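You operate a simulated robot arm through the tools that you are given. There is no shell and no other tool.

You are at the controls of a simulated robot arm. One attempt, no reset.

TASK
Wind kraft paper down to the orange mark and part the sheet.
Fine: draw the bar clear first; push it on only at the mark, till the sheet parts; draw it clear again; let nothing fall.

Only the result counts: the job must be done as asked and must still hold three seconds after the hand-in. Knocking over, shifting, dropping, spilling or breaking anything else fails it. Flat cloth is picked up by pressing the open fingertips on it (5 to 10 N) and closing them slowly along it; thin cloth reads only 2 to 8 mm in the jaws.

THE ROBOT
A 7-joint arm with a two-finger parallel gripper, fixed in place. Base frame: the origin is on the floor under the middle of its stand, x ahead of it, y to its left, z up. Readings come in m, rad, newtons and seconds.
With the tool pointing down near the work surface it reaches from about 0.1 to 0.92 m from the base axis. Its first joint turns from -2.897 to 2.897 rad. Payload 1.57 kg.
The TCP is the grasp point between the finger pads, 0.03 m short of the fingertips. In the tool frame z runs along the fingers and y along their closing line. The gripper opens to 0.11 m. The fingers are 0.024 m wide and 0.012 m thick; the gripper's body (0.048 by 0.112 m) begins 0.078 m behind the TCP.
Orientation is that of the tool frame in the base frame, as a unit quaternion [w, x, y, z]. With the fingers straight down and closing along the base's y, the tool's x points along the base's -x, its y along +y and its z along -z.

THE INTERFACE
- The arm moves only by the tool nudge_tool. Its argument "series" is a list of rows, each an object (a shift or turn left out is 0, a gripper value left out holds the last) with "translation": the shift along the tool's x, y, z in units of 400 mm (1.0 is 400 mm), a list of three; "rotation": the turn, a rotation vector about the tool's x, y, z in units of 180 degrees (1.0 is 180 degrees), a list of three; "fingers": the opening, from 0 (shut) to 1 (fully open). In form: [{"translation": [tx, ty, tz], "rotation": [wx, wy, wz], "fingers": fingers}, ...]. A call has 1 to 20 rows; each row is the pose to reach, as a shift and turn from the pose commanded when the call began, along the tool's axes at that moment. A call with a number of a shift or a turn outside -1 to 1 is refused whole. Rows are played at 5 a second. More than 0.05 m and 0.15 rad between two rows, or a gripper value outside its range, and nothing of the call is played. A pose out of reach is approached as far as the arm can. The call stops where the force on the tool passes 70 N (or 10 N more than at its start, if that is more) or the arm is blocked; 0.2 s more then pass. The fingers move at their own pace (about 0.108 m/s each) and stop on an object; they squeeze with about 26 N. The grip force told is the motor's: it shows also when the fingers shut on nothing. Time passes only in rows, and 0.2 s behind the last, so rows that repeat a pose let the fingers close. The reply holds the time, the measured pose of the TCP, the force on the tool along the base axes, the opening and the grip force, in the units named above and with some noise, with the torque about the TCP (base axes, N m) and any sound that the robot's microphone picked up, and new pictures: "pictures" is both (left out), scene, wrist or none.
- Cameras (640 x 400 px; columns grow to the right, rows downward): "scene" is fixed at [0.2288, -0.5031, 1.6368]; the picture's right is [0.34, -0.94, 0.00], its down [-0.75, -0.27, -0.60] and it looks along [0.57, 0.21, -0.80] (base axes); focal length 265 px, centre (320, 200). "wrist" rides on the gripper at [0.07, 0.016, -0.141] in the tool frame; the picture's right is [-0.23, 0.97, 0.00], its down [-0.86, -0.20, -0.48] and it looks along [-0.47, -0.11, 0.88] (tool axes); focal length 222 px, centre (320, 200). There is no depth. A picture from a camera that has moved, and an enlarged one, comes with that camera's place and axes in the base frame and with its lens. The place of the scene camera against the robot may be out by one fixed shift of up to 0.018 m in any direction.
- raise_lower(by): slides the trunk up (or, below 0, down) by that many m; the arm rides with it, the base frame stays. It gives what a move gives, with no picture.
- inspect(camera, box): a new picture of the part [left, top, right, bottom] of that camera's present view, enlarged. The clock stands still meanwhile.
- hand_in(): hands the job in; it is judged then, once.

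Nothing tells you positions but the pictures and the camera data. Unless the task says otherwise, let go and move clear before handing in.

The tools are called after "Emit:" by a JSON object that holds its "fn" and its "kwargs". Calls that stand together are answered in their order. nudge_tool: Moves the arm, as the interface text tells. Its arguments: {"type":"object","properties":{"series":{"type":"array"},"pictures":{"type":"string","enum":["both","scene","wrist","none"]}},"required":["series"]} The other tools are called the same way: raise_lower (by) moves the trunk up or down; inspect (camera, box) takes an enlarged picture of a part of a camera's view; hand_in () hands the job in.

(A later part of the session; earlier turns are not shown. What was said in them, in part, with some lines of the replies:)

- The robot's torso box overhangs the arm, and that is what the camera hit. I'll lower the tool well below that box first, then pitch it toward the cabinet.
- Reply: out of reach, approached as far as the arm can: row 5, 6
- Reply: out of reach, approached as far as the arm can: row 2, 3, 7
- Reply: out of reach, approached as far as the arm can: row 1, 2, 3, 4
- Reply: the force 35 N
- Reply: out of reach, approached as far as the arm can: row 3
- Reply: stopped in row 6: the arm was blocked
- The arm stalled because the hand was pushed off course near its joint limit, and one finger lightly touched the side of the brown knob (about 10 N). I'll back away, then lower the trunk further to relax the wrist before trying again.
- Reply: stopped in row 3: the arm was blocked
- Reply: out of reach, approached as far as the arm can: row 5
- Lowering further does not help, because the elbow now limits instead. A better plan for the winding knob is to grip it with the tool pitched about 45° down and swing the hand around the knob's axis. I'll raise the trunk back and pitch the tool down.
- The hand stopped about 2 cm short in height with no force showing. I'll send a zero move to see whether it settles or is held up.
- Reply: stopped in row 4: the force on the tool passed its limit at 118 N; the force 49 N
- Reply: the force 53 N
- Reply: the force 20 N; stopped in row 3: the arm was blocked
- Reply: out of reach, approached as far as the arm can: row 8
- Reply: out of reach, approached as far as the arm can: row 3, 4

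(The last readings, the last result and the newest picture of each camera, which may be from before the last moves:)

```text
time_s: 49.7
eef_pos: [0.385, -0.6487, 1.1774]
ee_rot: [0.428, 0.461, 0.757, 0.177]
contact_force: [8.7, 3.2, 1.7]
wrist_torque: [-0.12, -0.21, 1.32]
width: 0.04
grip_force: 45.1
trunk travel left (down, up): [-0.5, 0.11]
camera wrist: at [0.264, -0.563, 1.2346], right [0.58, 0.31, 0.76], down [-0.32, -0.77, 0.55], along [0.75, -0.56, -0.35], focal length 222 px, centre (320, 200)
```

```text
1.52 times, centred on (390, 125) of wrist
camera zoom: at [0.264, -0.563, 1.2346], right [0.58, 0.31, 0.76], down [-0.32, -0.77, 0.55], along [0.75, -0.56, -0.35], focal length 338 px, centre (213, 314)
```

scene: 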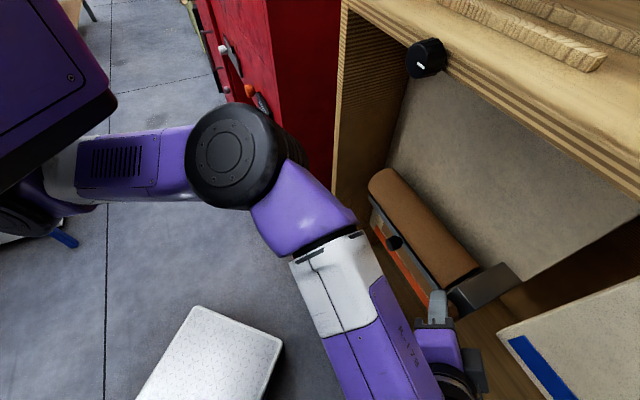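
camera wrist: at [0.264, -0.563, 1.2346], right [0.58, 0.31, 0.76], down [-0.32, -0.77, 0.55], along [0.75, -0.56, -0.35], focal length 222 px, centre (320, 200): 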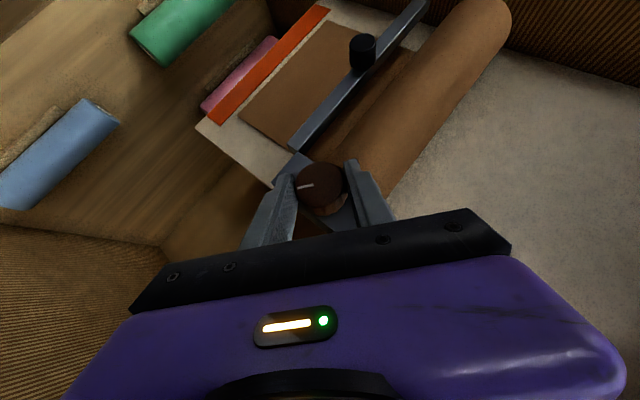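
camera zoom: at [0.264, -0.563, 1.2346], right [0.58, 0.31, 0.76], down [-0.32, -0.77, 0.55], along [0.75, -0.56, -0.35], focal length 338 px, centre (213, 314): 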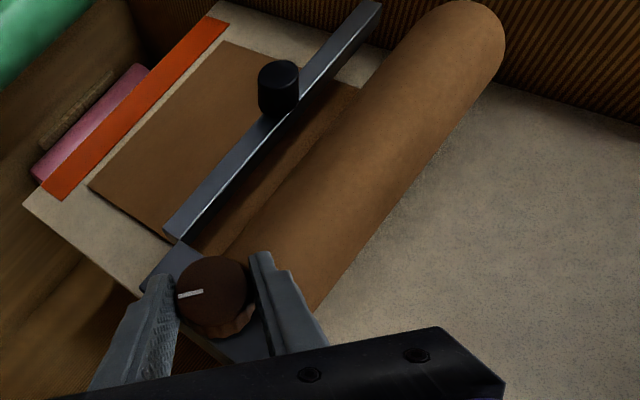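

The edge is getting close to the mark. I'll check it from the scene camera too, to resolve the paper's depth before the final turns.

Emit:
{"fn": "inspect", "kwargs": {"camera": "scene", "box": [355, 190, 455, 300]}}

Emit:
{"fn": "inspect", "kwargs": {"camera": "wrist", "box": [190, 0, 390, 190]}}

```text
3.64 times, centred on (405, 245) of scene
camera zoom: at [0.2288, -0.5031, 1.6368], right [0.34, -0.94, 0.0], down [-0.75, -0.27, -0.6], along [0.57, 0.21, -0.8], focal length 963 px, centre (11, 36)
```

zoom: 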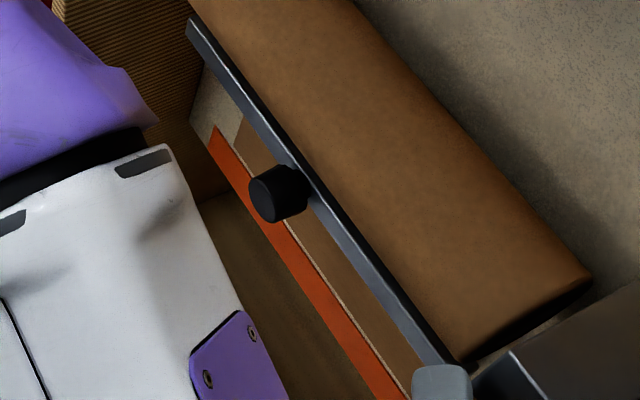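

```text
2.11 times, centred on (290, 95) of wrist
camera zoom: at [0.264, -0.563, 1.2346], right [0.58, 0.31, 0.76], down [-0.32, -0.77, 0.55], along [0.75, -0.56, -0.35], focal length 468 px, centre (383, 421)
```

zoom: 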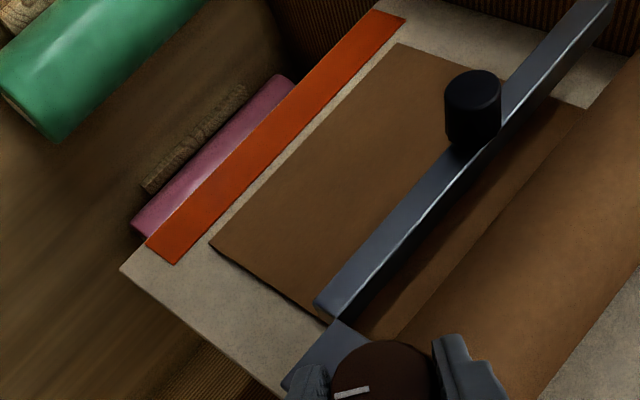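

Both cameras agree that the paper lies close to the board, with its edge at about z 0.91 and the mark's centre at about 0.873. That leaves roughly 0.4 rad. I'll turn 0.32 rad, check, and then finish finely.

Emit:
{"fn": "nudge_tool", "kwargs": {"series": [{"translation": [0, 0, 0], "rotation": [-0.0192, 0.0003, 0.0167]}, {"translation": [0.0002, -0.002, 0.0002], "rotation": [-0.0385, 0.0006, 0.0333]}, {"translation": [0.0005, -0.0039, 0.0005], "rotation": [-0.0577, 0.0009, 0.05]}, {"translation": [0.0008, -0.0059, 0.001], "rotation": [-0.077, 0.0012, 0.0666]}]}}

Emit:
{"fn": "inspect", "kwargs": {"camera": "wrist", "box": [150, 0, 390, 190]}}

Emit:
{"fn": "inspect", "kwargs": {"camera": "scene", "box": [355, 190, 455, 300]}}

```text
time_s: 50.7
eef_pos: [0.3828, -0.6496, 1.176]
ee_rot: [0.458, 0.482, 0.678, 0.311]
contact_force: [2.9, 4.0, 2.5]
wrist_torque: [-0.68, -0.71, 0.54]
width: 0.0397
grip_force: 44.7
trunk travel left (down, up): [-0.5, 0.11]
camera wrist: at [0.2506, -0.5758, 1.2207], right [0.38, 0.12, 0.92], down [-0.42, -0.86, 0.29], along [0.82, -0.49, -0.28], focal length 222 px, centre (320, 200)
```

scene: 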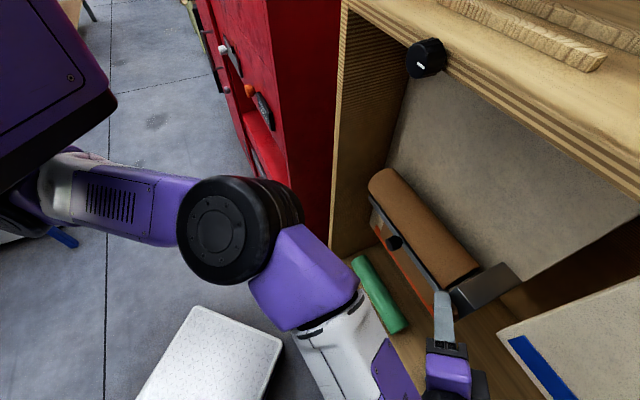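
wrist: 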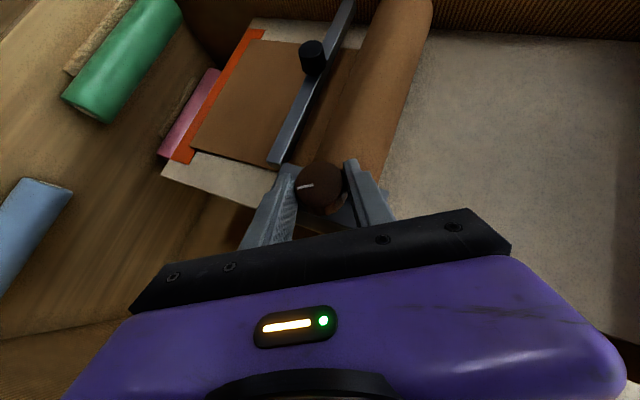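

```text
2.11 times, centred on (270, 95) of wrist
camera zoom: at [0.2506, -0.5758, 1.2207], right [0.38, 0.12, 0.92], down [-0.42, -0.86, 0.29], along [0.82, -0.49, -0.28], focal length 468 px, centre (425, 421)
```

zoom: 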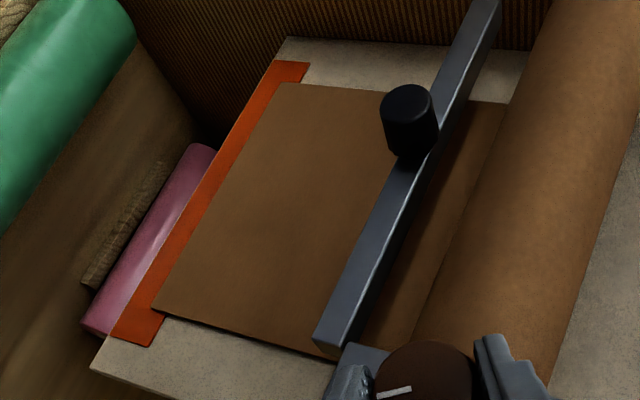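

```text
3.64 times, centred on (405, 245) of scene
camera zoom: at [0.2288, -0.5031, 1.6368], right [0.34, -0.94, 0.0], down [-0.75, -0.27, -0.6], along [0.57, 0.21, -0.8], focal length 963 px, centre (11, 36)
```

zoom: 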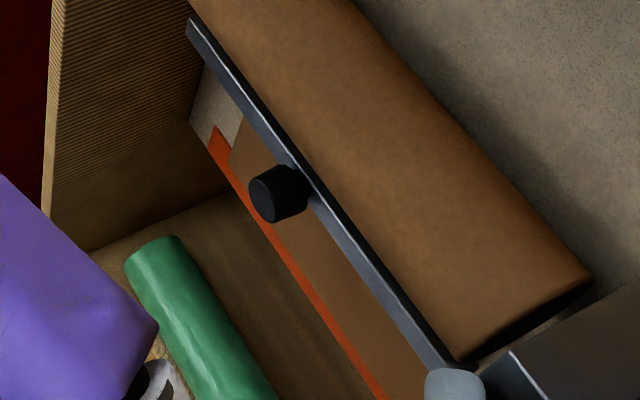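

The paper edge is now within the orange mark, by my estimate about 3 mm above the stripe's centre. I'll add one small turn of 0.035 rad to centre it, then check.

Emit:
{"fn": "nudge_tool", "kwargs": {"series": [{"translation": [0, -0.0008, 0], "rotation": [-0.0084, 0.0001, 0.0073]}, {"translation": [0, -0.0008, 0], "rotation": [-0.0084, 0.0001, 0.0073]}]}}

Emit:
{"fn": "inspect", "kwargs": {"camera": "wrist", "box": [150, 0, 390, 190]}}

```text
time_s: 51.3
eef_pos: [0.3837, -0.6491, 1.1751]
ee_rot: [0.46, 0.485, 0.669, 0.326]
contact_force: [0.6, 2.6, 0.2]
wrist_torque: [-0.33, -0.29, 1.08]
width: 0.0398
grip_force: 44.8
trunk travel left (down, up): [-0.5, 0.11]
camera wrist: at [0.2494, -0.5769, 1.2189], right [0.36, 0.1, 0.93], down [-0.42, -0.87, 0.26], along [0.83, -0.48, -0.27], focal length 222 px, centre (320, 200)
```

scene: 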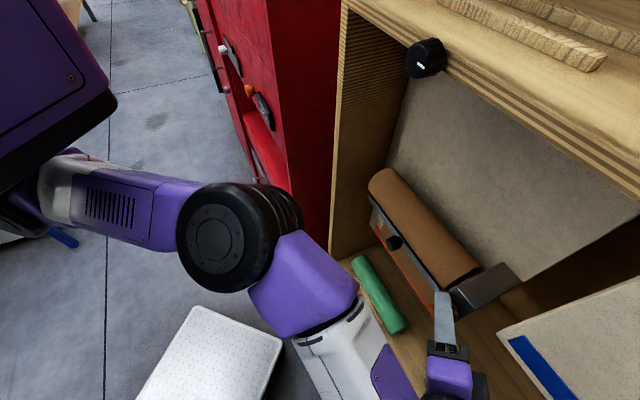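
wrist: 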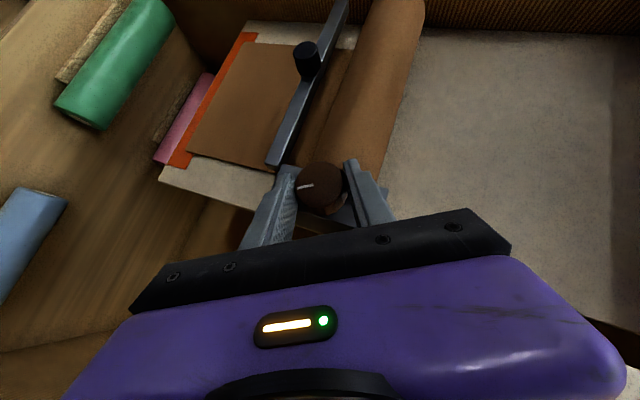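

```text
2.11 times, centred on (270, 95) of wrist
camera zoom: at [0.2494, -0.5769, 1.2189], right [0.36, 0.1, 0.93], down [-0.42, -0.87, 0.26], along [0.83, -0.48, -0.27], focal length 468 px, centre (425, 421)
```

zoom: 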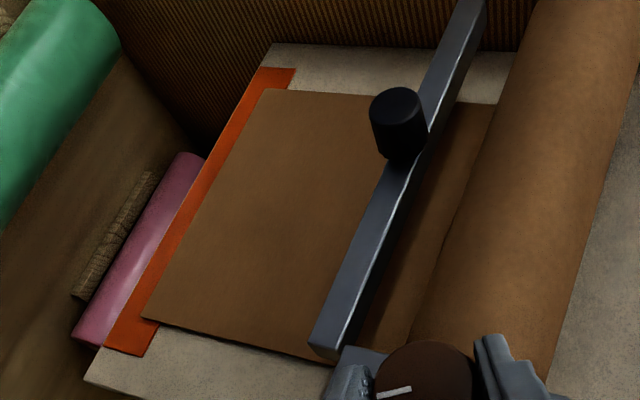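

Emit:
{"fn": "inspect", "kwargs": {"camera": "scene", "box": [365, 205, 425, 265]}}

Emit:
{"fn": "inspect", "kwargs": {"camera": "wrist", "box": [190, 20, 280, 90]}}

Emit:
{"fn": "inspect", "kwargs": {"camera": "wrist", "box": [140, 120, 230, 190]}}

```text
6.67 times, centred on (395, 235) of scene
camera zoom: at [0.2288, -0.5031, 1.6368], right [0.34, -0.94, 0.0], down [-0.75, -0.27, -0.6], along [0.57, 0.21, -0.8], focal length 1765 px, centre (-180, -33)
```

zoom: 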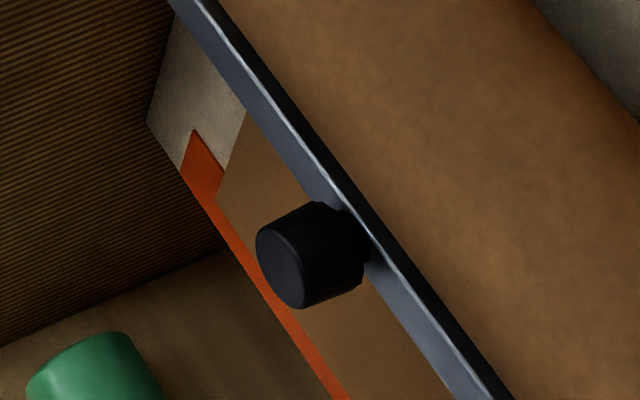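

```text
5.71 times, centred on (235, 55) of wrist
camera zoom: at [0.2494, -0.5769, 1.2189], right [0.36, 0.1, 0.93], down [-0.42, -0.87, 0.26], along [0.83, -0.48, -0.27], focal length 1269 px, centre (806, 1029)
```

zoom: 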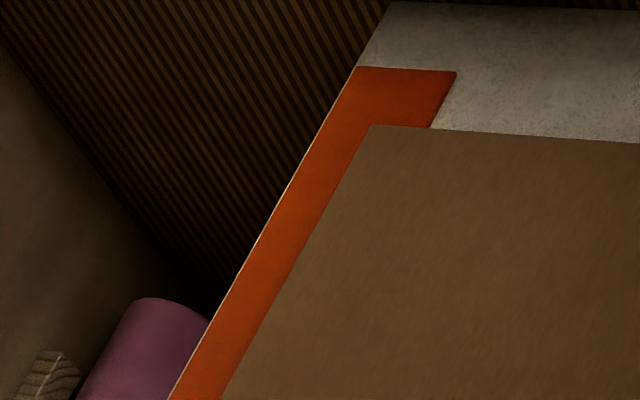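

```text
5.71 times, centred on (185, 155) of wrist
camera zoom: at [0.2494, -0.5769, 1.2189], right [0.36, 0.1, 0.93], down [-0.42, -0.87, 0.26], along [0.83, -0.48, -0.27], focal length 1269 px, centre (1091, 457)
```

zoom: 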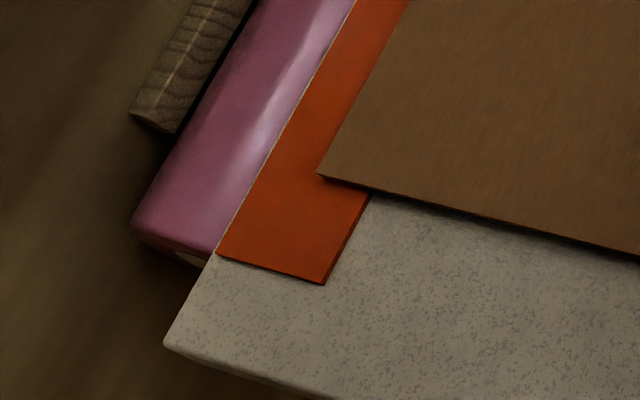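

The paper edge now sits at the middle of the orange stripe in every view. I'll release the winding knob gently, check that the paper doesn't move, and back off along the tool axis.

Emit:
{"fn": "nudge_tool", "kwargs": {"series": [{"fingers": 0.42}, {"fingers": 0.55}, {"fingers": 0.6}, {"translation": [0, 0, -0.04], "fingers": 0.6}, {"translation": [0, 0, -0.1], "fingers": 0.6}, {"translation": [0, 0, -0.16], "fingers": 0.6}]}}

Emit:
{"fn": "inspect", "kwargs": {"camera": "scene", "box": [365, 205, 425, 265]}}

```text
time_s: 52.7
eef_pos: [0.3241, -0.6491, 1.2002]
ee_rot: [0.461, 0.483, 0.669, 0.327]
contact_force: [0.4, 0.1, 0.0]
wrist_torque: [0.02, 0.01, 0.02]
width: 0.066
grip_force: 0.0
trunk travel left (down, up): [-0.5, 0.11]
camera wrist: at [0.1897, -0.5771, 1.2432], right [0.36, 0.1, 0.93], down [-0.42, -0.87, 0.26], along [0.83, -0.48, -0.27], focal length 222 px, centre (320, 200)
```

scene: 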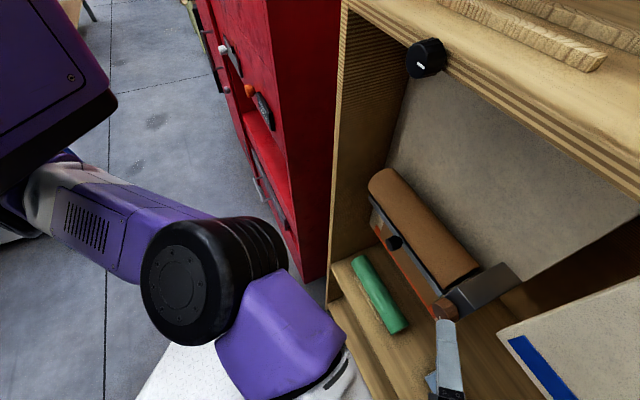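
wrist: 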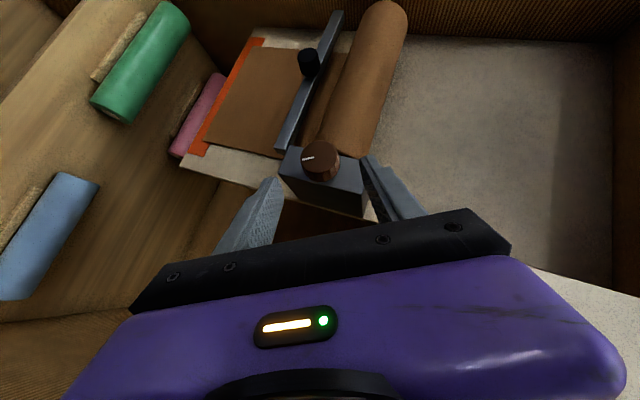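

```text
6.67 times, centred on (395, 235) of scene
camera zoom: at [0.2288, -0.5031, 1.6368], right [0.34, -0.94, 0.0], down [-0.75, -0.27, -0.6], along [0.57, 0.21, -0.8], focal length 1765 px, centre (-180, -33)
```

zoom: 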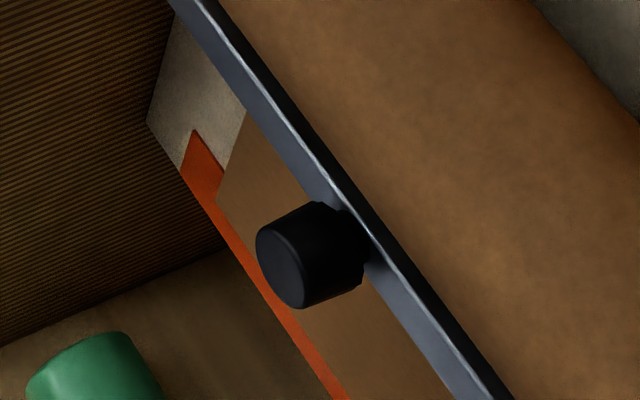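

The paper held when I let go. Next I'll return to the bar: first unroll the hand to upright while moving in front of it, keeping well outside the roll and gearbox.

Emit:
{"fn": "nudge_tool", "kwargs": {"series": [{"translation": [0.0277, 0.0106, 0.0184], "rotation": [0.0289, -0.0004, -0.0251]}, {"translation": [0.0553, 0.0212, 0.0369], "rotation": [0.0578, -0.0009, -0.0502]}, {"translation": [0.083, 0.0318, 0.0553], "rotation": [0.0867, -0.0013, -0.0753]}, {"translation": [0.1107, 0.0424, 0.0738], "rotation": [0.1156, -0.0017, -0.1004]}, {"translation": [0.1383, 0.0531, 0.0922], "rotation": [0.1446, -0.0022, -0.1254]}, {"translation": [0.166, 0.0637, 0.1107], "rotation": [0.1735, -0.0026, -0.1505]}, {"translation": [0.1937, 0.0743, 0.1291], "rotation": [0.2024, -0.003, -0.1756]}, {"translation": [0.2213, 0.0849, 0.1476], "rotation": [0.2313, -0.0035, -0.2007]}, {"translation": [0.249, 0.0955, 0.166], "rotation": [0.2602, -0.0039, -0.2258]}]}}

```text
time_s: 54.7
eef_pos: [0.3871, -0.5414, 1.1804]
ee_rot: [0.32, 0.369, 0.861, -0.14]
contact_force: [-1.9, -0.2, 0.2]
wrist_torque: [0.02, 0.01, 0.01]
width: 0.0663
grip_force: 0.0
trunk travel left (down, up): [-0.5, 0.11]
camera wrist: at [0.2994, -0.4248, 1.2399], right [0.83, 0.55, 0.14], down [0.09, -0.38, 0.92], along [0.56, -0.75, -0.36], focal length 222 px, centre (320, 200)
```

scene: 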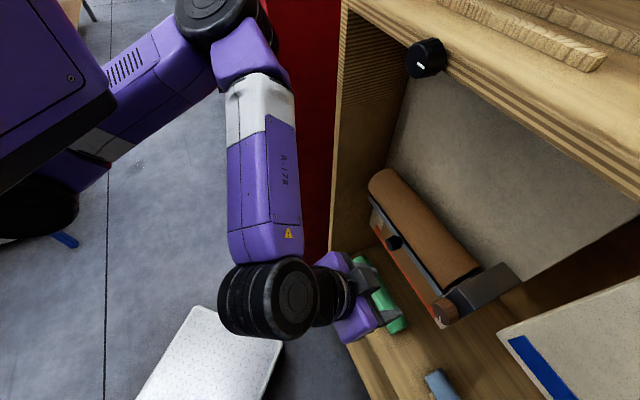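
wrist: 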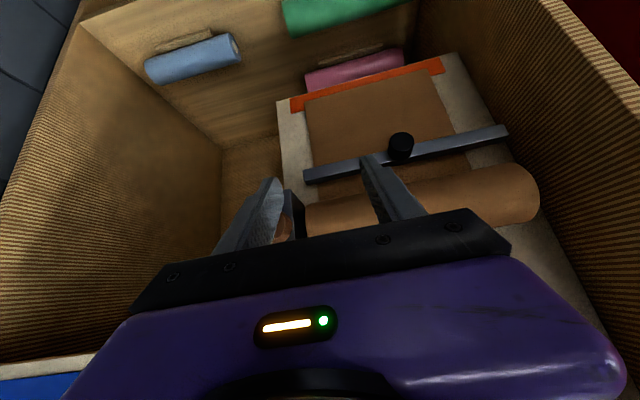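

Upright again. The push must be done with the tool level so the hand passes under the roll, as it did for the pull. I'll lower the trunk by 0.1 m, the height that worked before, then level the tool in front of the bar knob.

Emit:
{"fn": "raise_lower", "kwargs": {"by": -0.1}}

Emit:
{"fn": "nudge_tool", "kwargs": {"series": [{"translation": [-0.012, 0.036, 0.008], "rotation": [0, -0.0389, 0]}, {"translation": [-0.024, 0.072, 0.0166], "rotation": [0, -0.0777, 0]}, {"translation": [-0.036, 0.1076, 0.0249], "rotation": [0, -0.1166, 0]}, {"translation": [-0.048, 0.1434, 0.0331], "rotation": [0, -0.1554, 0]}, {"translation": [-0.06, 0.1793, 0.0414], "rotation": [0, -0.1943, 0]}, {"translation": [-0.072, 0.2151, 0.0497], "rotation": [0, -0.2331, 0]}, {"translation": [-0.084, 0.251, 0.058], "rotation": [0, -0.272, 0]}, {"translation": [-0.084, 0.251, 0.058], "rotation": [0, -0.272, 0]}]}}

```text
time_s: 56.0
eef_pos: [0.3874, -0.5405, 1.0796]
ee_rot: [0.32, 0.369, 0.861, -0.139]
contact_force: [0.3, -0.7, 0.4]
wrist_torque: [0.01, 0.0, 0.01]
width: 0.0661
grip_force: 0.0
trunk travel left (down, up): [-0.4, 0.21]
```

```text
time_s: 57.9
eef_pos: [0.49, -0.5019, 1.084]
ee_rot: [0.649, 0.278, 0.65, -0.28]
contact_force: [-1.0, 0.3, 0.7]
wrist_torque: [-0.01, 0.0, 0.0]
width: 0.0664
grip_force: 0.1
trunk travel left (down, up): [-0.4, 0.21]
camera wrist: at [0.4042, -0.3887, 1.014], right [0.71, 0.67, 0.22], down [-0.47, 0.21, 0.86], along [0.53, -0.71, 0.47], focal length 222 px, centre (320, 200)
```

scene: 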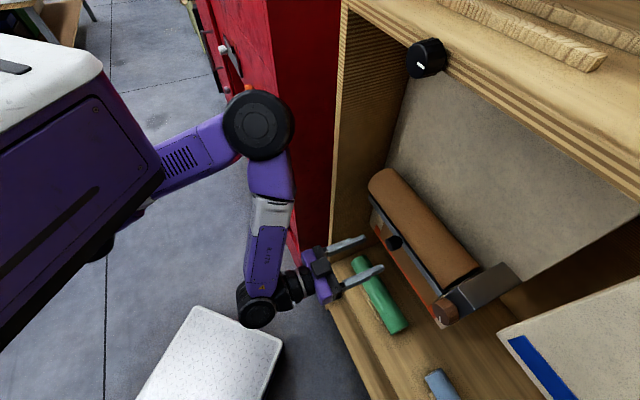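
wrist: 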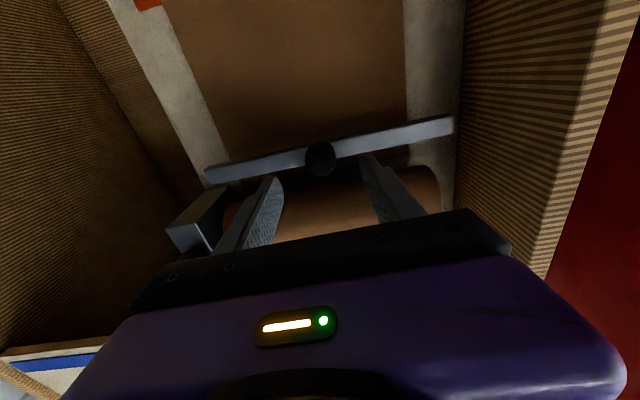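

Everything is lined up level with the bar knob and the paper hangs behind the bar. I'll move in and grip the knob as before.

Emit:
{"fn": "nudge_tool", "kwargs": {"series": [{"translation": [0, -0.001, 0.06]}, {"translation": [0, -0.002, 0.12]}, {"translation": [0, -0.002, 0.164]}, {"translation": [0, -0.002, 0.164]}, {"translation": [0, -0.002, 0.164], "fingers": 0.35}, {"translation": [0, -0.002, 0.164], "fingers": 0.15}, {"translation": [0, -0.002, 0.164], "fingers": 0}, {"translation": [0, -0.002, 0.164], "fingers": 0}]}}

```text
time_s: 59.6
eef_pos: [0.5358, -0.5484, 1.0823]
ee_rot: [0.649, 0.277, 0.651, -0.279]
contact_force: [5.4, 3.3, 0.1]
wrist_torque: [0.02, -0.03, 1.23]
width: 0.0315
grip_force: 39.9
trunk travel left (down, up): [-0.4, 0.21]
camera wrist: at [0.4492, -0.4356, 1.0133], right [0.71, 0.67, 0.22], down [-0.47, 0.21, 0.86], along [0.53, -0.71, 0.46], focal length 222 px, centre (320, 200)
```

scene: 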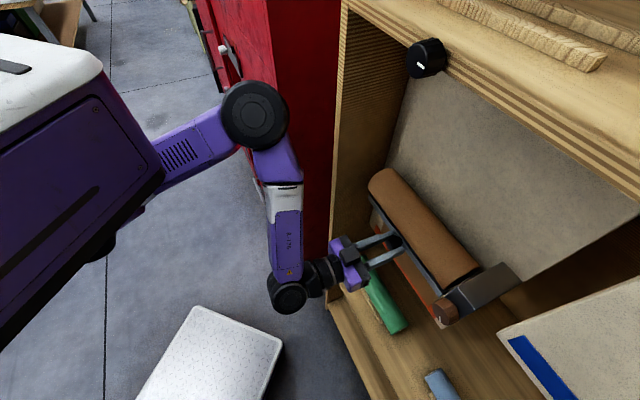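
wrist: 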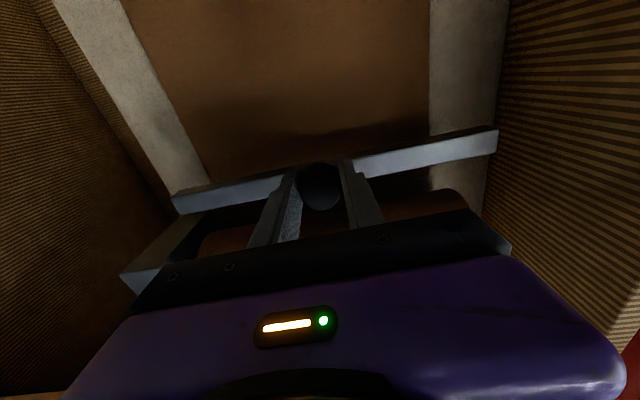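

The bar knob is gripped. Now I'll push the bar straight in, slowly, watching force, sound and the sheet.

Emit:
{"fn": "nudge_tool", "kwargs": {"series": [{"translation": [0, 0.0002, 0.0125]}, {"translation": [0, 0.0003, 0.025]}, {"translation": [0, 0.0005, 0.0375]}, {"translation": [0, 0.0007, 0.05]}, {"translation": [0, 0.0008, 0.0625]}, {"translation": [0, 0.001, 0.075]}]}}

```text
time_s: 61.0
eef_pos: [0.5549, -0.5696, 1.0838]
ee_rot: [0.649, 0.277, 0.652, -0.279]
contact_force: [12.8, 15.1, 1.5]
wrist_torque: [-0.51, -0.55, 1.44]
width: 0.0318
grip_force: 39.6
trunk travel left (down, up): [-0.4, 0.21]
camera wrist: at [0.4696, -0.4562, 1.0132], right [0.7, 0.67, 0.22], down [-0.47, 0.21, 0.86], along [0.53, -0.71, 0.47], focal length 222 px, centre (320, 200)
```

scene: 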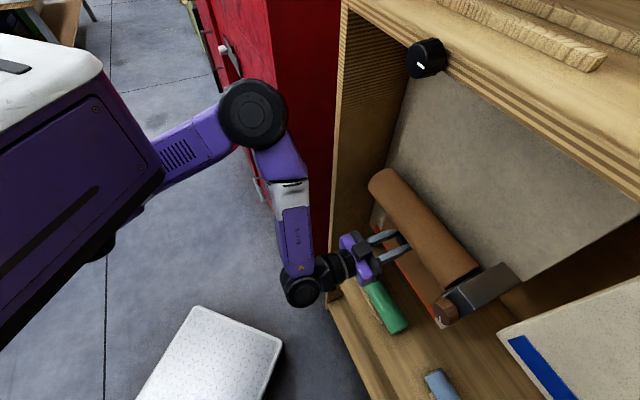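
wrist: 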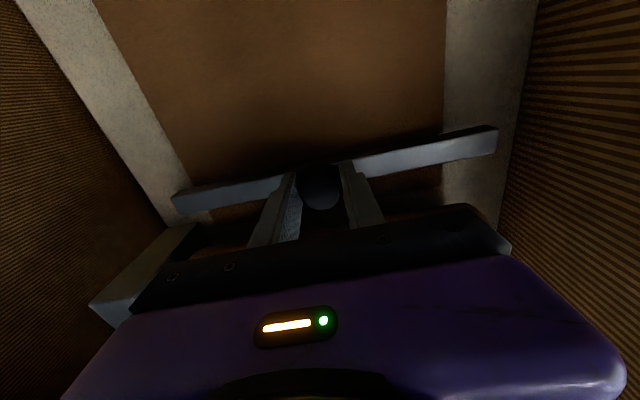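

It moves freely so far, with no resistance yet. I'll relieve the sideways load and continue inward in finer steps.

Emit:
{"fn": "nudge_tool", "kwargs": {"series": [{"translation": [0, 0.003, 0.005]}, {"translation": [0, 0.004, 0.0125]}, {"translation": [0, 0.004, 0.02]}, {"translation": [0, 0.004, 0.0275]}, {"translation": [0, 0.004, 0.035]}]}}

```text
time_s: 62.2
eef_pos: [0.5652, -0.5774, 1.0835]
ee_rot: [0.648, 0.279, 0.651, -0.28]
contact_force: [-16.1, 48.8, 7.7]
wrist_torque: [-0.23, -0.19, 1.94]
width: 0.0318
grip_force: 40.6
trunk travel left (down, up): [-0.4, 0.21]
camera wrist: at [0.4771, -0.4632, 1.0128], right [0.71, 0.67, 0.22], down [-0.47, 0.21, 0.86], along [0.53, -0.71, 0.46], focal length 222 px, centre (320, 200)
```

scene: 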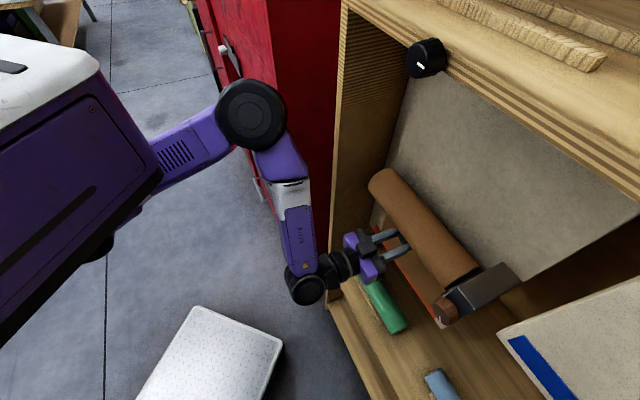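
wrist: 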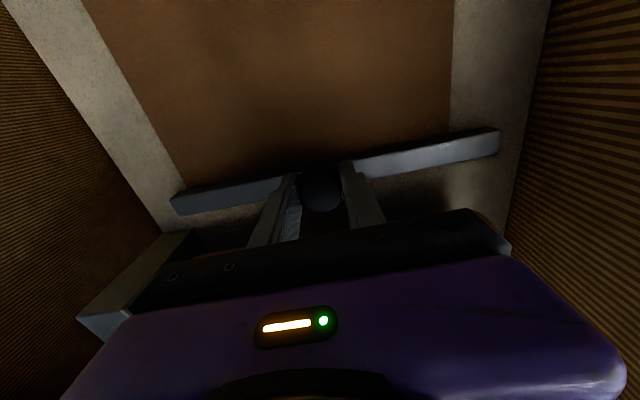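

Firm resistance of about 46 N now, at the sheet. I'll relieve the side load a little and press slightly further, listening for the sheet to part.

Emit:
{"fn": "nudge_tool", "kwargs": {"series": [{"translation": [0, 0.005, 0]}, {"translation": [0, 0.005, 0.003]}, {"translation": [0, 0.005, 0.006]}]}}

Emit:
{"fn": "inspect", "kwargs": {"camera": "wrist", "box": [80, 60, 560, 300]}}

Emit:
{"fn": "inspect", "kwargs": {"camera": "scene", "box": [355, 190, 475, 320]}}

```text
time_s: 63.0
eef_pos: [0.5631, -0.577, 1.0817]
ee_rot: [0.648, 0.279, 0.652, -0.278]
contact_force: [-23.3, 36.6, 9.6]
wrist_torque: [-0.57, -0.4, 2.4]
width: 0.0318
grip_force: 41.0
trunk travel left (down, up): [-0.4, 0.21]
stopped in row 3: the force on the tool passed its limit at 72 N (the readings are from after the stop); the commanded pose is now the measured one
camera wrist: at [0.4772, -0.4628, 1.0134], right [0.71, 0.67, 0.23], down [-0.47, 0.21, 0.86], along [0.53, -0.71, 0.46], focal length 222 px, centre (320, 200)
```

scene: 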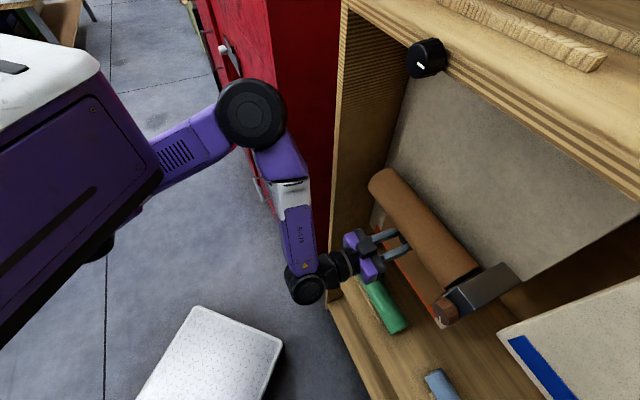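
wrist: 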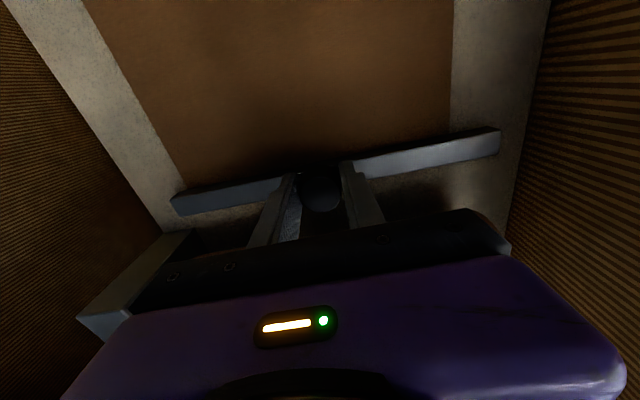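

```text
1.33 times, centred on (320, 180) of wrist
camera zoom: at [0.4772, -0.4628, 1.0134], right [0.71, 0.67, 0.23], down [-0.47, 0.21, 0.86], along [0.53, -0.71, 0.46], focal length 296 px, centre (320, 227)
```

zoom: 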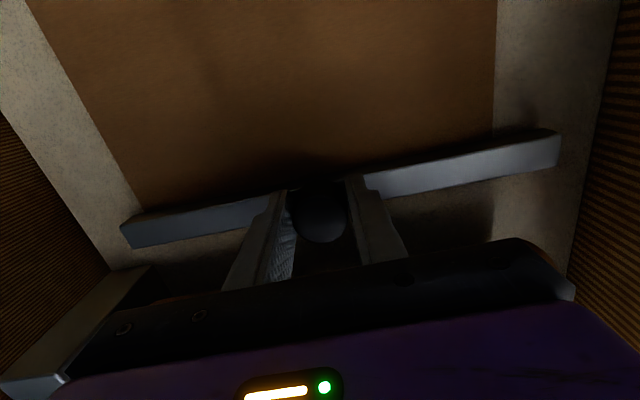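

```text
3.08 times, centred on (415, 255) of scene
camera zoom: at [0.2288, -0.5031, 1.6368], right [0.34, -0.94, 0.0], down [-0.75, -0.27, -0.6], along [0.57, 0.21, -0.8], focal length 815 px, centre (28, 31)
```

zoom: 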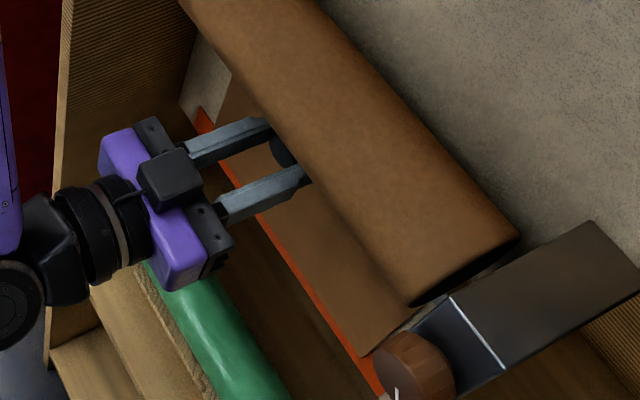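

Emit:
{"fn": "inspect", "kwargs": {"camera": "wrist", "box": [340, 110, 520, 230]}}

Emit:
{"fn": "inspect", "kwargs": {"camera": "wrist", "box": [150, 150, 310, 260]}}

Emit:
{"fn": "inspect", "kwargs": {"camera": "scene", "box": [365, 205, 425, 265]}}

```text
3.33 times, centred on (430, 170) of wrist
camera zoom: at [0.4772, -0.4628, 1.0134], right [0.71, 0.67, 0.23], down [-0.47, 0.21, 0.86], along [0.53, -0.71, 0.46], focal length 740 px, centre (-47, 300)
```

zoom: 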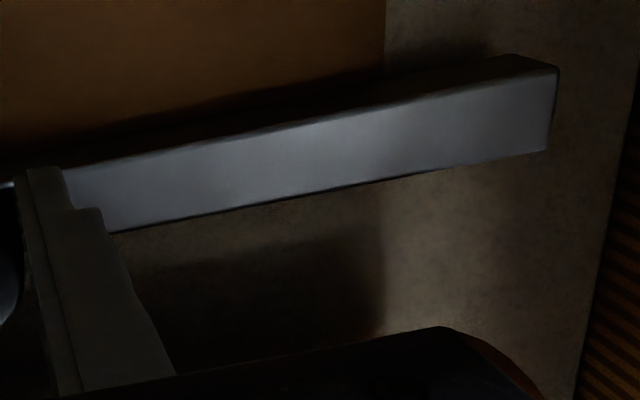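

```text
3.64 times, centred on (230, 205) of wrist
camera zoom: at [0.4772, -0.4628, 1.0134], right [0.71, 0.67, 0.23], down [-0.47, 0.21, 0.86], along [0.53, -0.71, 0.46], focal length 808 px, centre (647, 182)
```

zoom: 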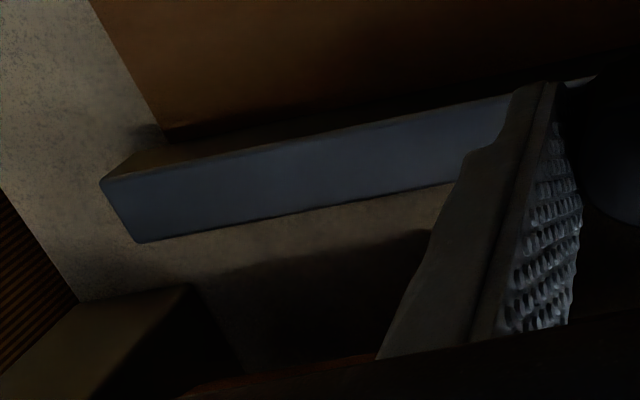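

```text
6.67 times, centred on (395, 235) of scene
camera zoom: at [0.2288, -0.5031, 1.6368], right [0.34, -0.94, 0.0], down [-0.75, -0.27, -0.6], along [0.57, 0.21, -0.8], focal length 1765 px, centre (-180, -33)
```

zoom: 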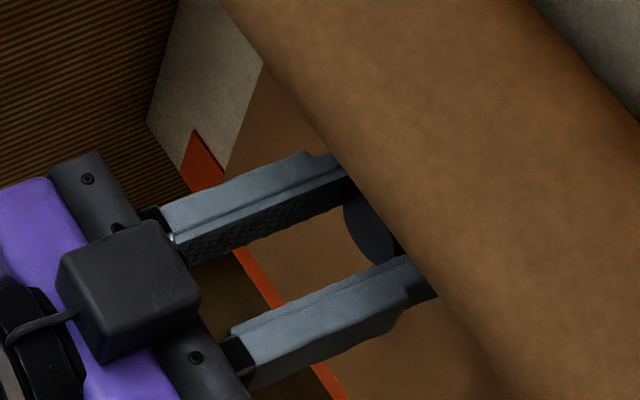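

The bar is hard against the board, since the push reached 72 N. Above the bar I now see bare board where paper hung before, so the sheet appears to have parted. I'll draw the bar clear again, gently, and then verify.

Emit:
{"fn": "nudge_tool", "kwargs": {"series": [{"translation": [-0.002, 0, -0.0125]}, {"translation": [-0.003, -0.0003, -0.025]}, {"translation": [-0.004, -0.0005, -0.0375]}, {"translation": [-0.005, -0.0007, -0.05]}, {"translation": [-0.005, -0.0009, -0.0625]}, {"translation": [-0.005, -0.001, -0.075]}]}}

Emit:
{"fn": "inspect", "kwargs": {"camera": "wrist", "box": [80, 60, 560, 300]}}

Emit:
{"fn": "inspect", "kwargs": {"camera": "scene", "box": [355, 190, 475, 320]}}

```text
time_s: 64.4
eef_pos: [0.5434, -0.5561, 1.0825]
ee_rot: [0.646, 0.281, 0.653, -0.278]
contact_force: [0.5, 0.4, -9.7]
wrist_torque: [0.3, 0.46, 1.37]
width: 0.0319
grip_force: 40.4
trunk travel left (down, up): [-0.4, 0.21]
camera wrist: at [0.4573, -0.4426, 1.0141], right [0.71, 0.67, 0.23], down [-0.47, 0.21, 0.86], along [0.53, -0.72, 0.46], focal length 222 px, centre (320, 200)
```

scene: 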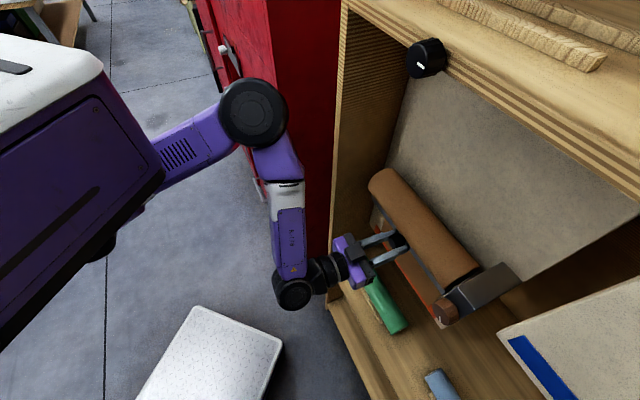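
wrist: 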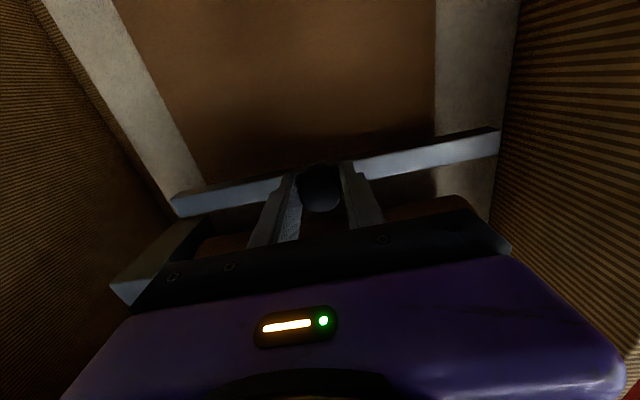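

```text
1.33 times, centred on (320, 180) of wrist
camera zoom: at [0.4573, -0.4426, 1.0141], right [0.71, 0.67, 0.23], down [-0.47, 0.21, 0.86], along [0.53, -0.72, 0.46], focal length 296 px, centre (320, 227)
```

zoom: 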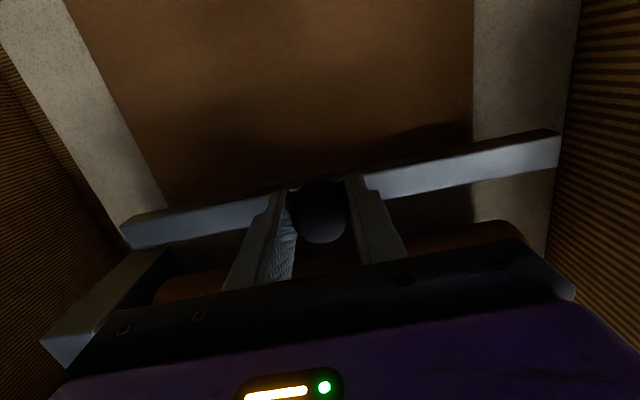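

```text
3.08 times, centred on (415, 255) of scene
camera zoom: at [0.2288, -0.5031, 1.6368], right [0.34, -0.94, 0.0], down [-0.75, -0.27, -0.6], along [0.57, 0.21, -0.8], focal length 815 px, centre (28, 31)
```

zoom: 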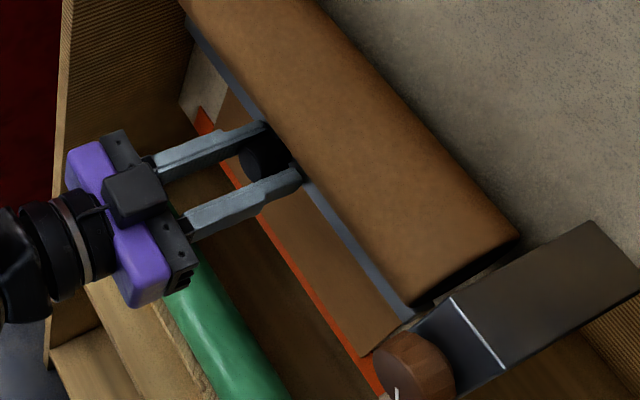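

The sheet still lies on the board below the bar and nothing has fallen. I'll draw the bar the last centimetre to its clear position.

Emit:
{"fn": "nudge_tool", "kwargs": {"series": [{"translation": [0.002, 0, -0.0125]}, {"translation": [0.002, 0, -0.025]}, {"translation": [0.002, 0, -0.027]}], "pictures": "none"}}

```text
time_s: 65.2
eef_pos: [0.5374, -0.5504, 1.0832]
ee_rot: [0.646, 0.281, 0.653, -0.28]
contact_force: [6.2, -19.5, -12.7]
wrist_torque: [0.22, 0.3, 1.11]
width: 0.0321
grip_force: 41.1
trunk travel left (down, up): [-0.4, 0.21]
```

Emit:
{"fn": "nudge_tool", "kwargs": {"series": [{"translation": [0.002, 0, -0.006]}, {"translation": [0.002, 0, -0.006]}], "pictures": "none"}}

```text
time_s: 65.8
eef_pos: [0.5357, -0.5495, 1.0834]
ee_rot: [0.647, 0.279, 0.651, -0.281]
contact_force: [13.6, -32.6, 1.5]
wrist_torque: [0.01, 0.0, 1.02]
width: 0.0319
grip_force: 40.6
trunk travel left (down, up): [-0.4, 0.21]
```

The bar is back at its outer stop, with the same reading as the first time. I'll relax the pull, release the knob and back straight out.

Emit:
{"fn": "nudge_tool", "kwargs": {"series": [{"translation": [0, 0, 0.007]}, {"translation": [0, 0, 0.007], "fingers": 0.35}, {"translation": [0, 0, 0.007], "fingers": 0.55}, {"translation": [0, 0, 0.007], "fingers": 0.6}, {"translation": [0, 0, -0.05], "fingers": 0.6}, {"translation": [0, 0, -0.12], "fingers": 0.6}, {"translation": [0, 0, -0.18], "fingers": 0.6}]}}

Emit:
{"fn": "inspect", "kwargs": {"camera": "scene", "box": [355, 170, 495, 330]}}

Emit:
{"fn": "inspect", "kwargs": {"camera": "wrist", "box": [100, 40, 500, 290]}}

```text
time_s: 67.4
eef_pos: [0.487, -0.4943, 1.0824]
ee_rot: [0.646, 0.28, 0.653, -0.278]
contact_force: [0.8, -0.3, -0.2]
wrist_torque: [-0.02, 0.02, -0.09]
width: 0.0658
grip_force: 0.0
trunk travel left (down, up): [-0.4, 0.21]
camera wrist: at [0.4006, -0.3805, 1.0144], right [0.71, 0.67, 0.23], down [-0.47, 0.21, 0.86], along [0.53, -0.71, 0.46], focal length 222 px, centre (320, 200)
```

scene: 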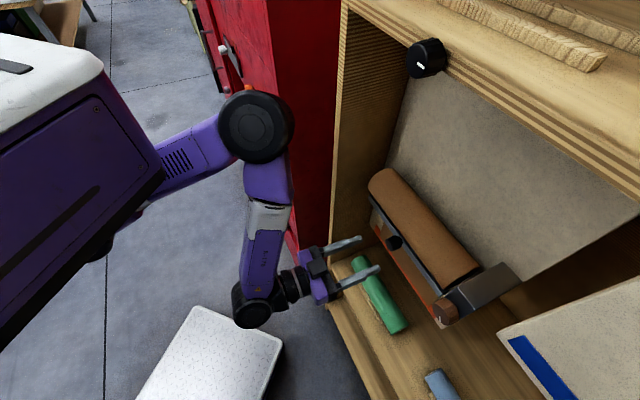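
wrist: 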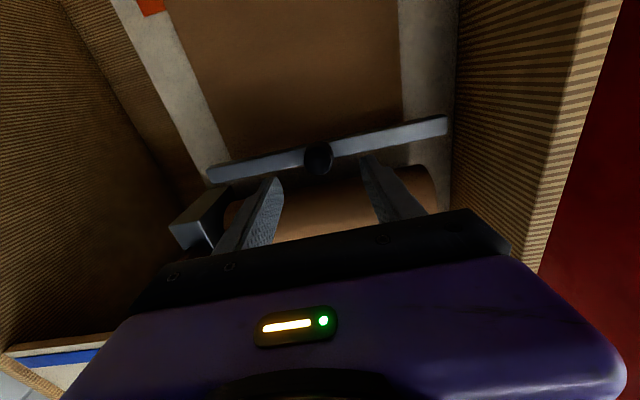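

```text
2.50 times, centred on (425, 250) of scene
camera zoom: at [0.2288, -0.5031, 1.6368], right [0.34, -0.94, 0.0], down [-0.75, -0.27, -0.6], along [0.57, 0.21, -0.8], focal length 662 px, centre (58, 75)
```

zoom: 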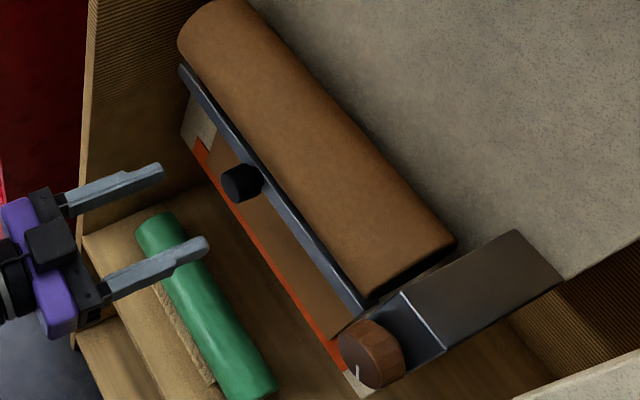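

```text
1.60 times, centred on (300, 165) of wrist
camera zoom: at [0.4006, -0.3805, 1.0144], right [0.71, 0.67, 0.23], down [-0.47, 0.21, 0.86], along [0.53, -0.71, 0.46], focal length 355 px, centre (352, 256)
```

zoom: 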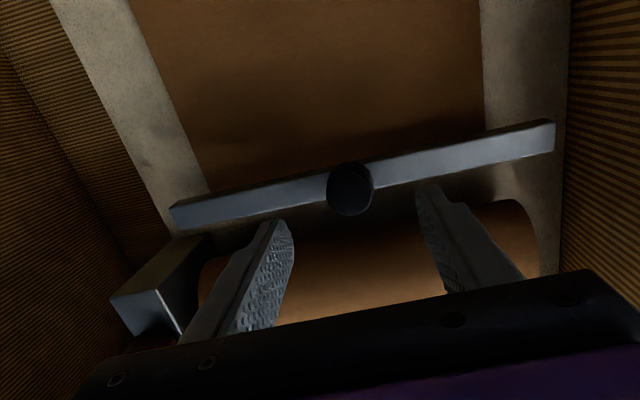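

Nothing fell and the bar is clear. To confirm the sheet really parted, I'll raise and pitch the camera for a clear view between the bar and the roll.

Emit:
{"fn": "nudge_tool", "kwargs": {"series": [{"translation": [-0.03, 0, -0.02], "rotation": [0, 0.04, 0]}, {"translation": [-0.08, 0, -0.04], "rotation": [0, 0.08, 0]}, {"translation": [-0.14, 0, -0.05], "rotation": [0, 0.12, 0]}, {"translation": [-0.2, 0, -0.05], "rotation": [0, 0.16, 0]}, {"translation": [-0.25, 0, -0.05], "rotation": [0, 0.2, 0]}, {"translation": [-0.3, 0, -0.05], "rotation": [0, 0.24, 0]}]}}

Emit:
{"fn": "inspect", "kwargs": {"camera": "wrist", "box": [200, 40, 500, 250]}}

```text
time_s: 68.8
eef_pos: [0.469, -0.4824, 1.1869]
ee_rot: [0.34, 0.368, 0.851, -0.156]
contact_force: [0.3, 0.1, 1.0]
wrist_torque: [-0.01, 0.0, 0.02]
width: 0.0658
grip_force: 0.1
trunk travel left (down, up): [-0.4, 0.21]
camera wrist: at [0.3793, -0.3625, 1.2395], right [0.83, 0.55, 0.14], down [0.06, -0.33, 0.94], along [0.56, -0.77, -0.31], focal length 222 px, centre (320, 200)
```

scene: 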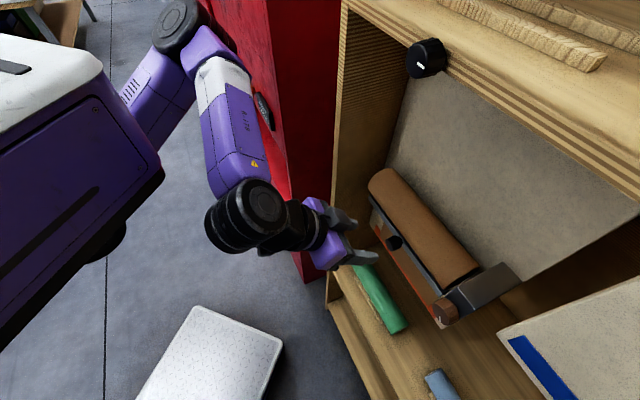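
wrist: 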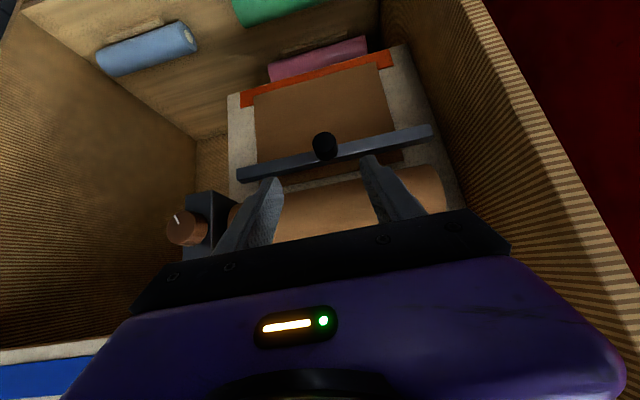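

```text
1.90 times, centred on (350, 145) of wrist
camera zoom: at [0.3793, -0.3625, 1.2395], right [0.83, 0.55, 0.14], down [0.06, -0.33, 0.94], along [0.56, -0.77, -0.31], focal length 423 px, centre (263, 305)
```

zoom: 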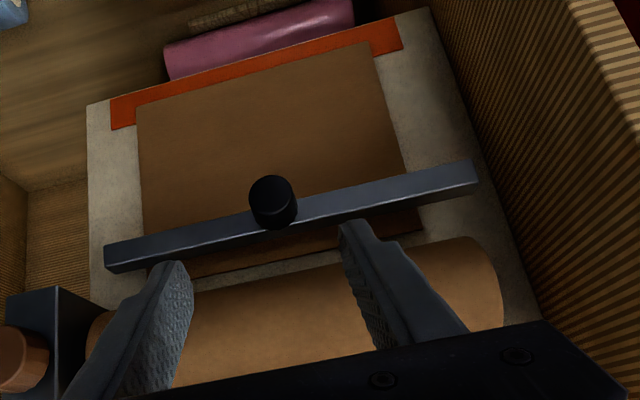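

Confirmed: the sheet has a free upper edge just above the bar, with bare board between it and the roll. It rests on the board with its lower edge at the orange mark. I'll move the open hand clear of the cabinet and take a last look.

Emit:
{"fn": "nudge_tool", "kwargs": {"series": [{"translation": [0.027, 0.008, -0.037]}, {"translation": [0.053, 0.017, -0.075]}, {"translation": [0.08, 0.025, -0.112]}, {"translation": [0.107, 0.034, -0.149]}, {"translation": [0.107, 0.034, -0.149]}]}}

Emit:
{"fn": "inspect", "kwargs": {"camera": "wrist", "box": [180, 40, 480, 250]}}

Emit:
{"fn": "inspect", "kwargs": {"camera": "scene", "box": [350, 160, 510, 330]}}

```text
time_s: 70.2
eef_pos: [0.4586, -0.428, 1.1849]
ee_rot: [0.336, 0.327, 0.874, -0.125]
contact_force: [-0.1, -0.4, -0.1]
wrist_torque: [0.03, -0.04, -0.04]
width: 0.066
grip_force: 0.0
trunk travel left (down, up): [-0.4, 0.21]
stopped in row 5: the arm was blocked; the commanded pose is now the measured one
camera wrist: at [0.3588, -0.3199, 1.2433], right [0.77, 0.62, 0.15], down [0.11, -0.36, 0.93], along [0.63, -0.69, -0.34], focal length 222 px, centre (320, 200)
```

scene: 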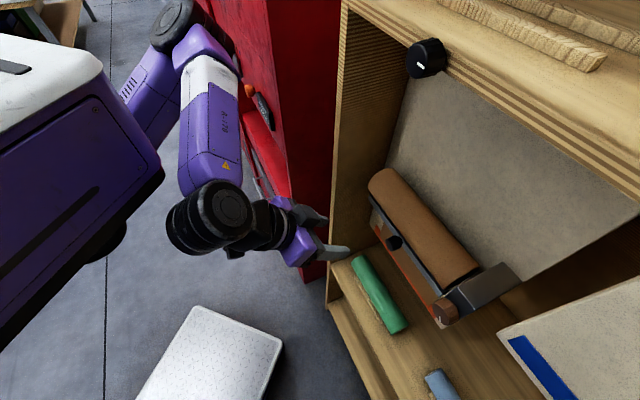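
wrist: 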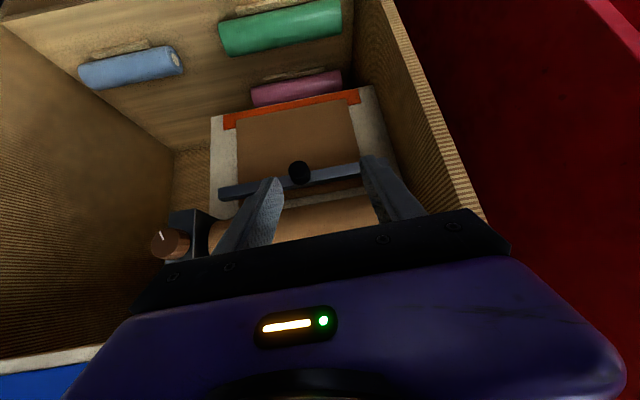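

```text
1.90 times, centred on (330, 145) of wrist
camera zoom: at [0.3588, -0.3199, 1.2433], right [0.77, 0.62, 0.15], down [0.11, -0.36, 0.93], along [0.63, -0.69, -0.34], focal length 423 px, centre (301, 305)
```

zoom: 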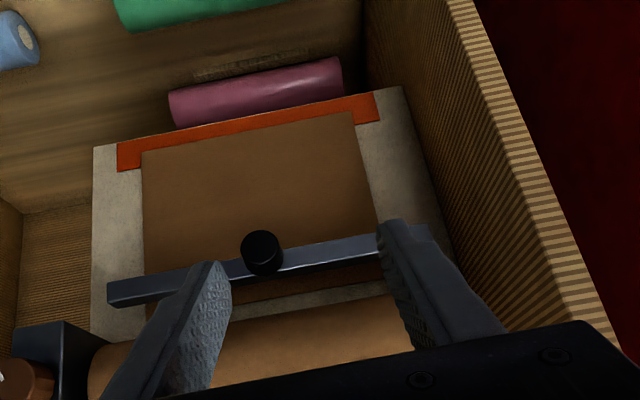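

```text
2.35 times, centred on (430, 245) of scene
camera zoom: at [0.2288, -0.5031, 1.6368], right [0.34, -0.94, 0.0], down [-0.75, -0.27, -0.6], along [0.57, 0.21, -0.8], focal length 623 px, centre (61, 94)
```

zoom: 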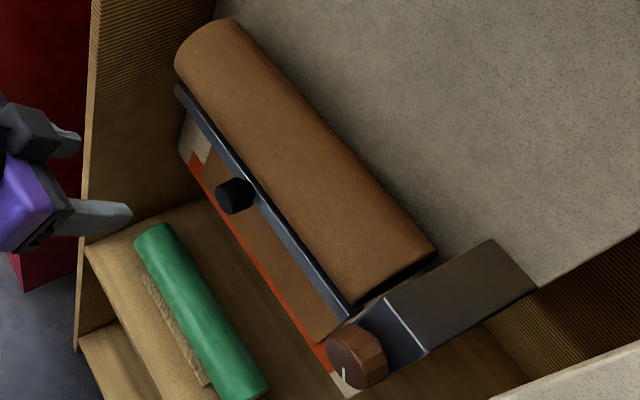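

The sheet is parted and lies on the board with its lower edge at the orange mark. The bar is drawn clear, the hand is open and outside the cabinet, and nothing else has moved or fallen. I'm handing in.

Emit:
{"fn": "hand_in", "kwargs": {}}

```text
The job is handed in.
```

The kraft paper is wound down to the orange mark and the sheet is parted. The job is handed in, but I got no verdict back.

- **Bar:** I drew it clear to its outer stop first. I pushed it on only once the paper edge was at the mark, and the push peaked at about 72 N. I then drew it back to the same outer stop.
- **Sheet:** Its lower edge sits near the middle of the orange stripe. I heard no sound as it parted. The last pictures show a free upper edge just above the bar, with bare board between it and the roll.
- **Contacts on the way:**
  - Early on the wrist camera hit the robot's own torso, about 121 N.
  - A finger lightly touched the winding knob, about 10 N; the knob may have turned slightly.
  - My first turn of the knob ran up to about 118 N before I slowed down.
- **At the end:** In the last pictures nothing else had moved or fallen. The hand is open and outside the cabinet.
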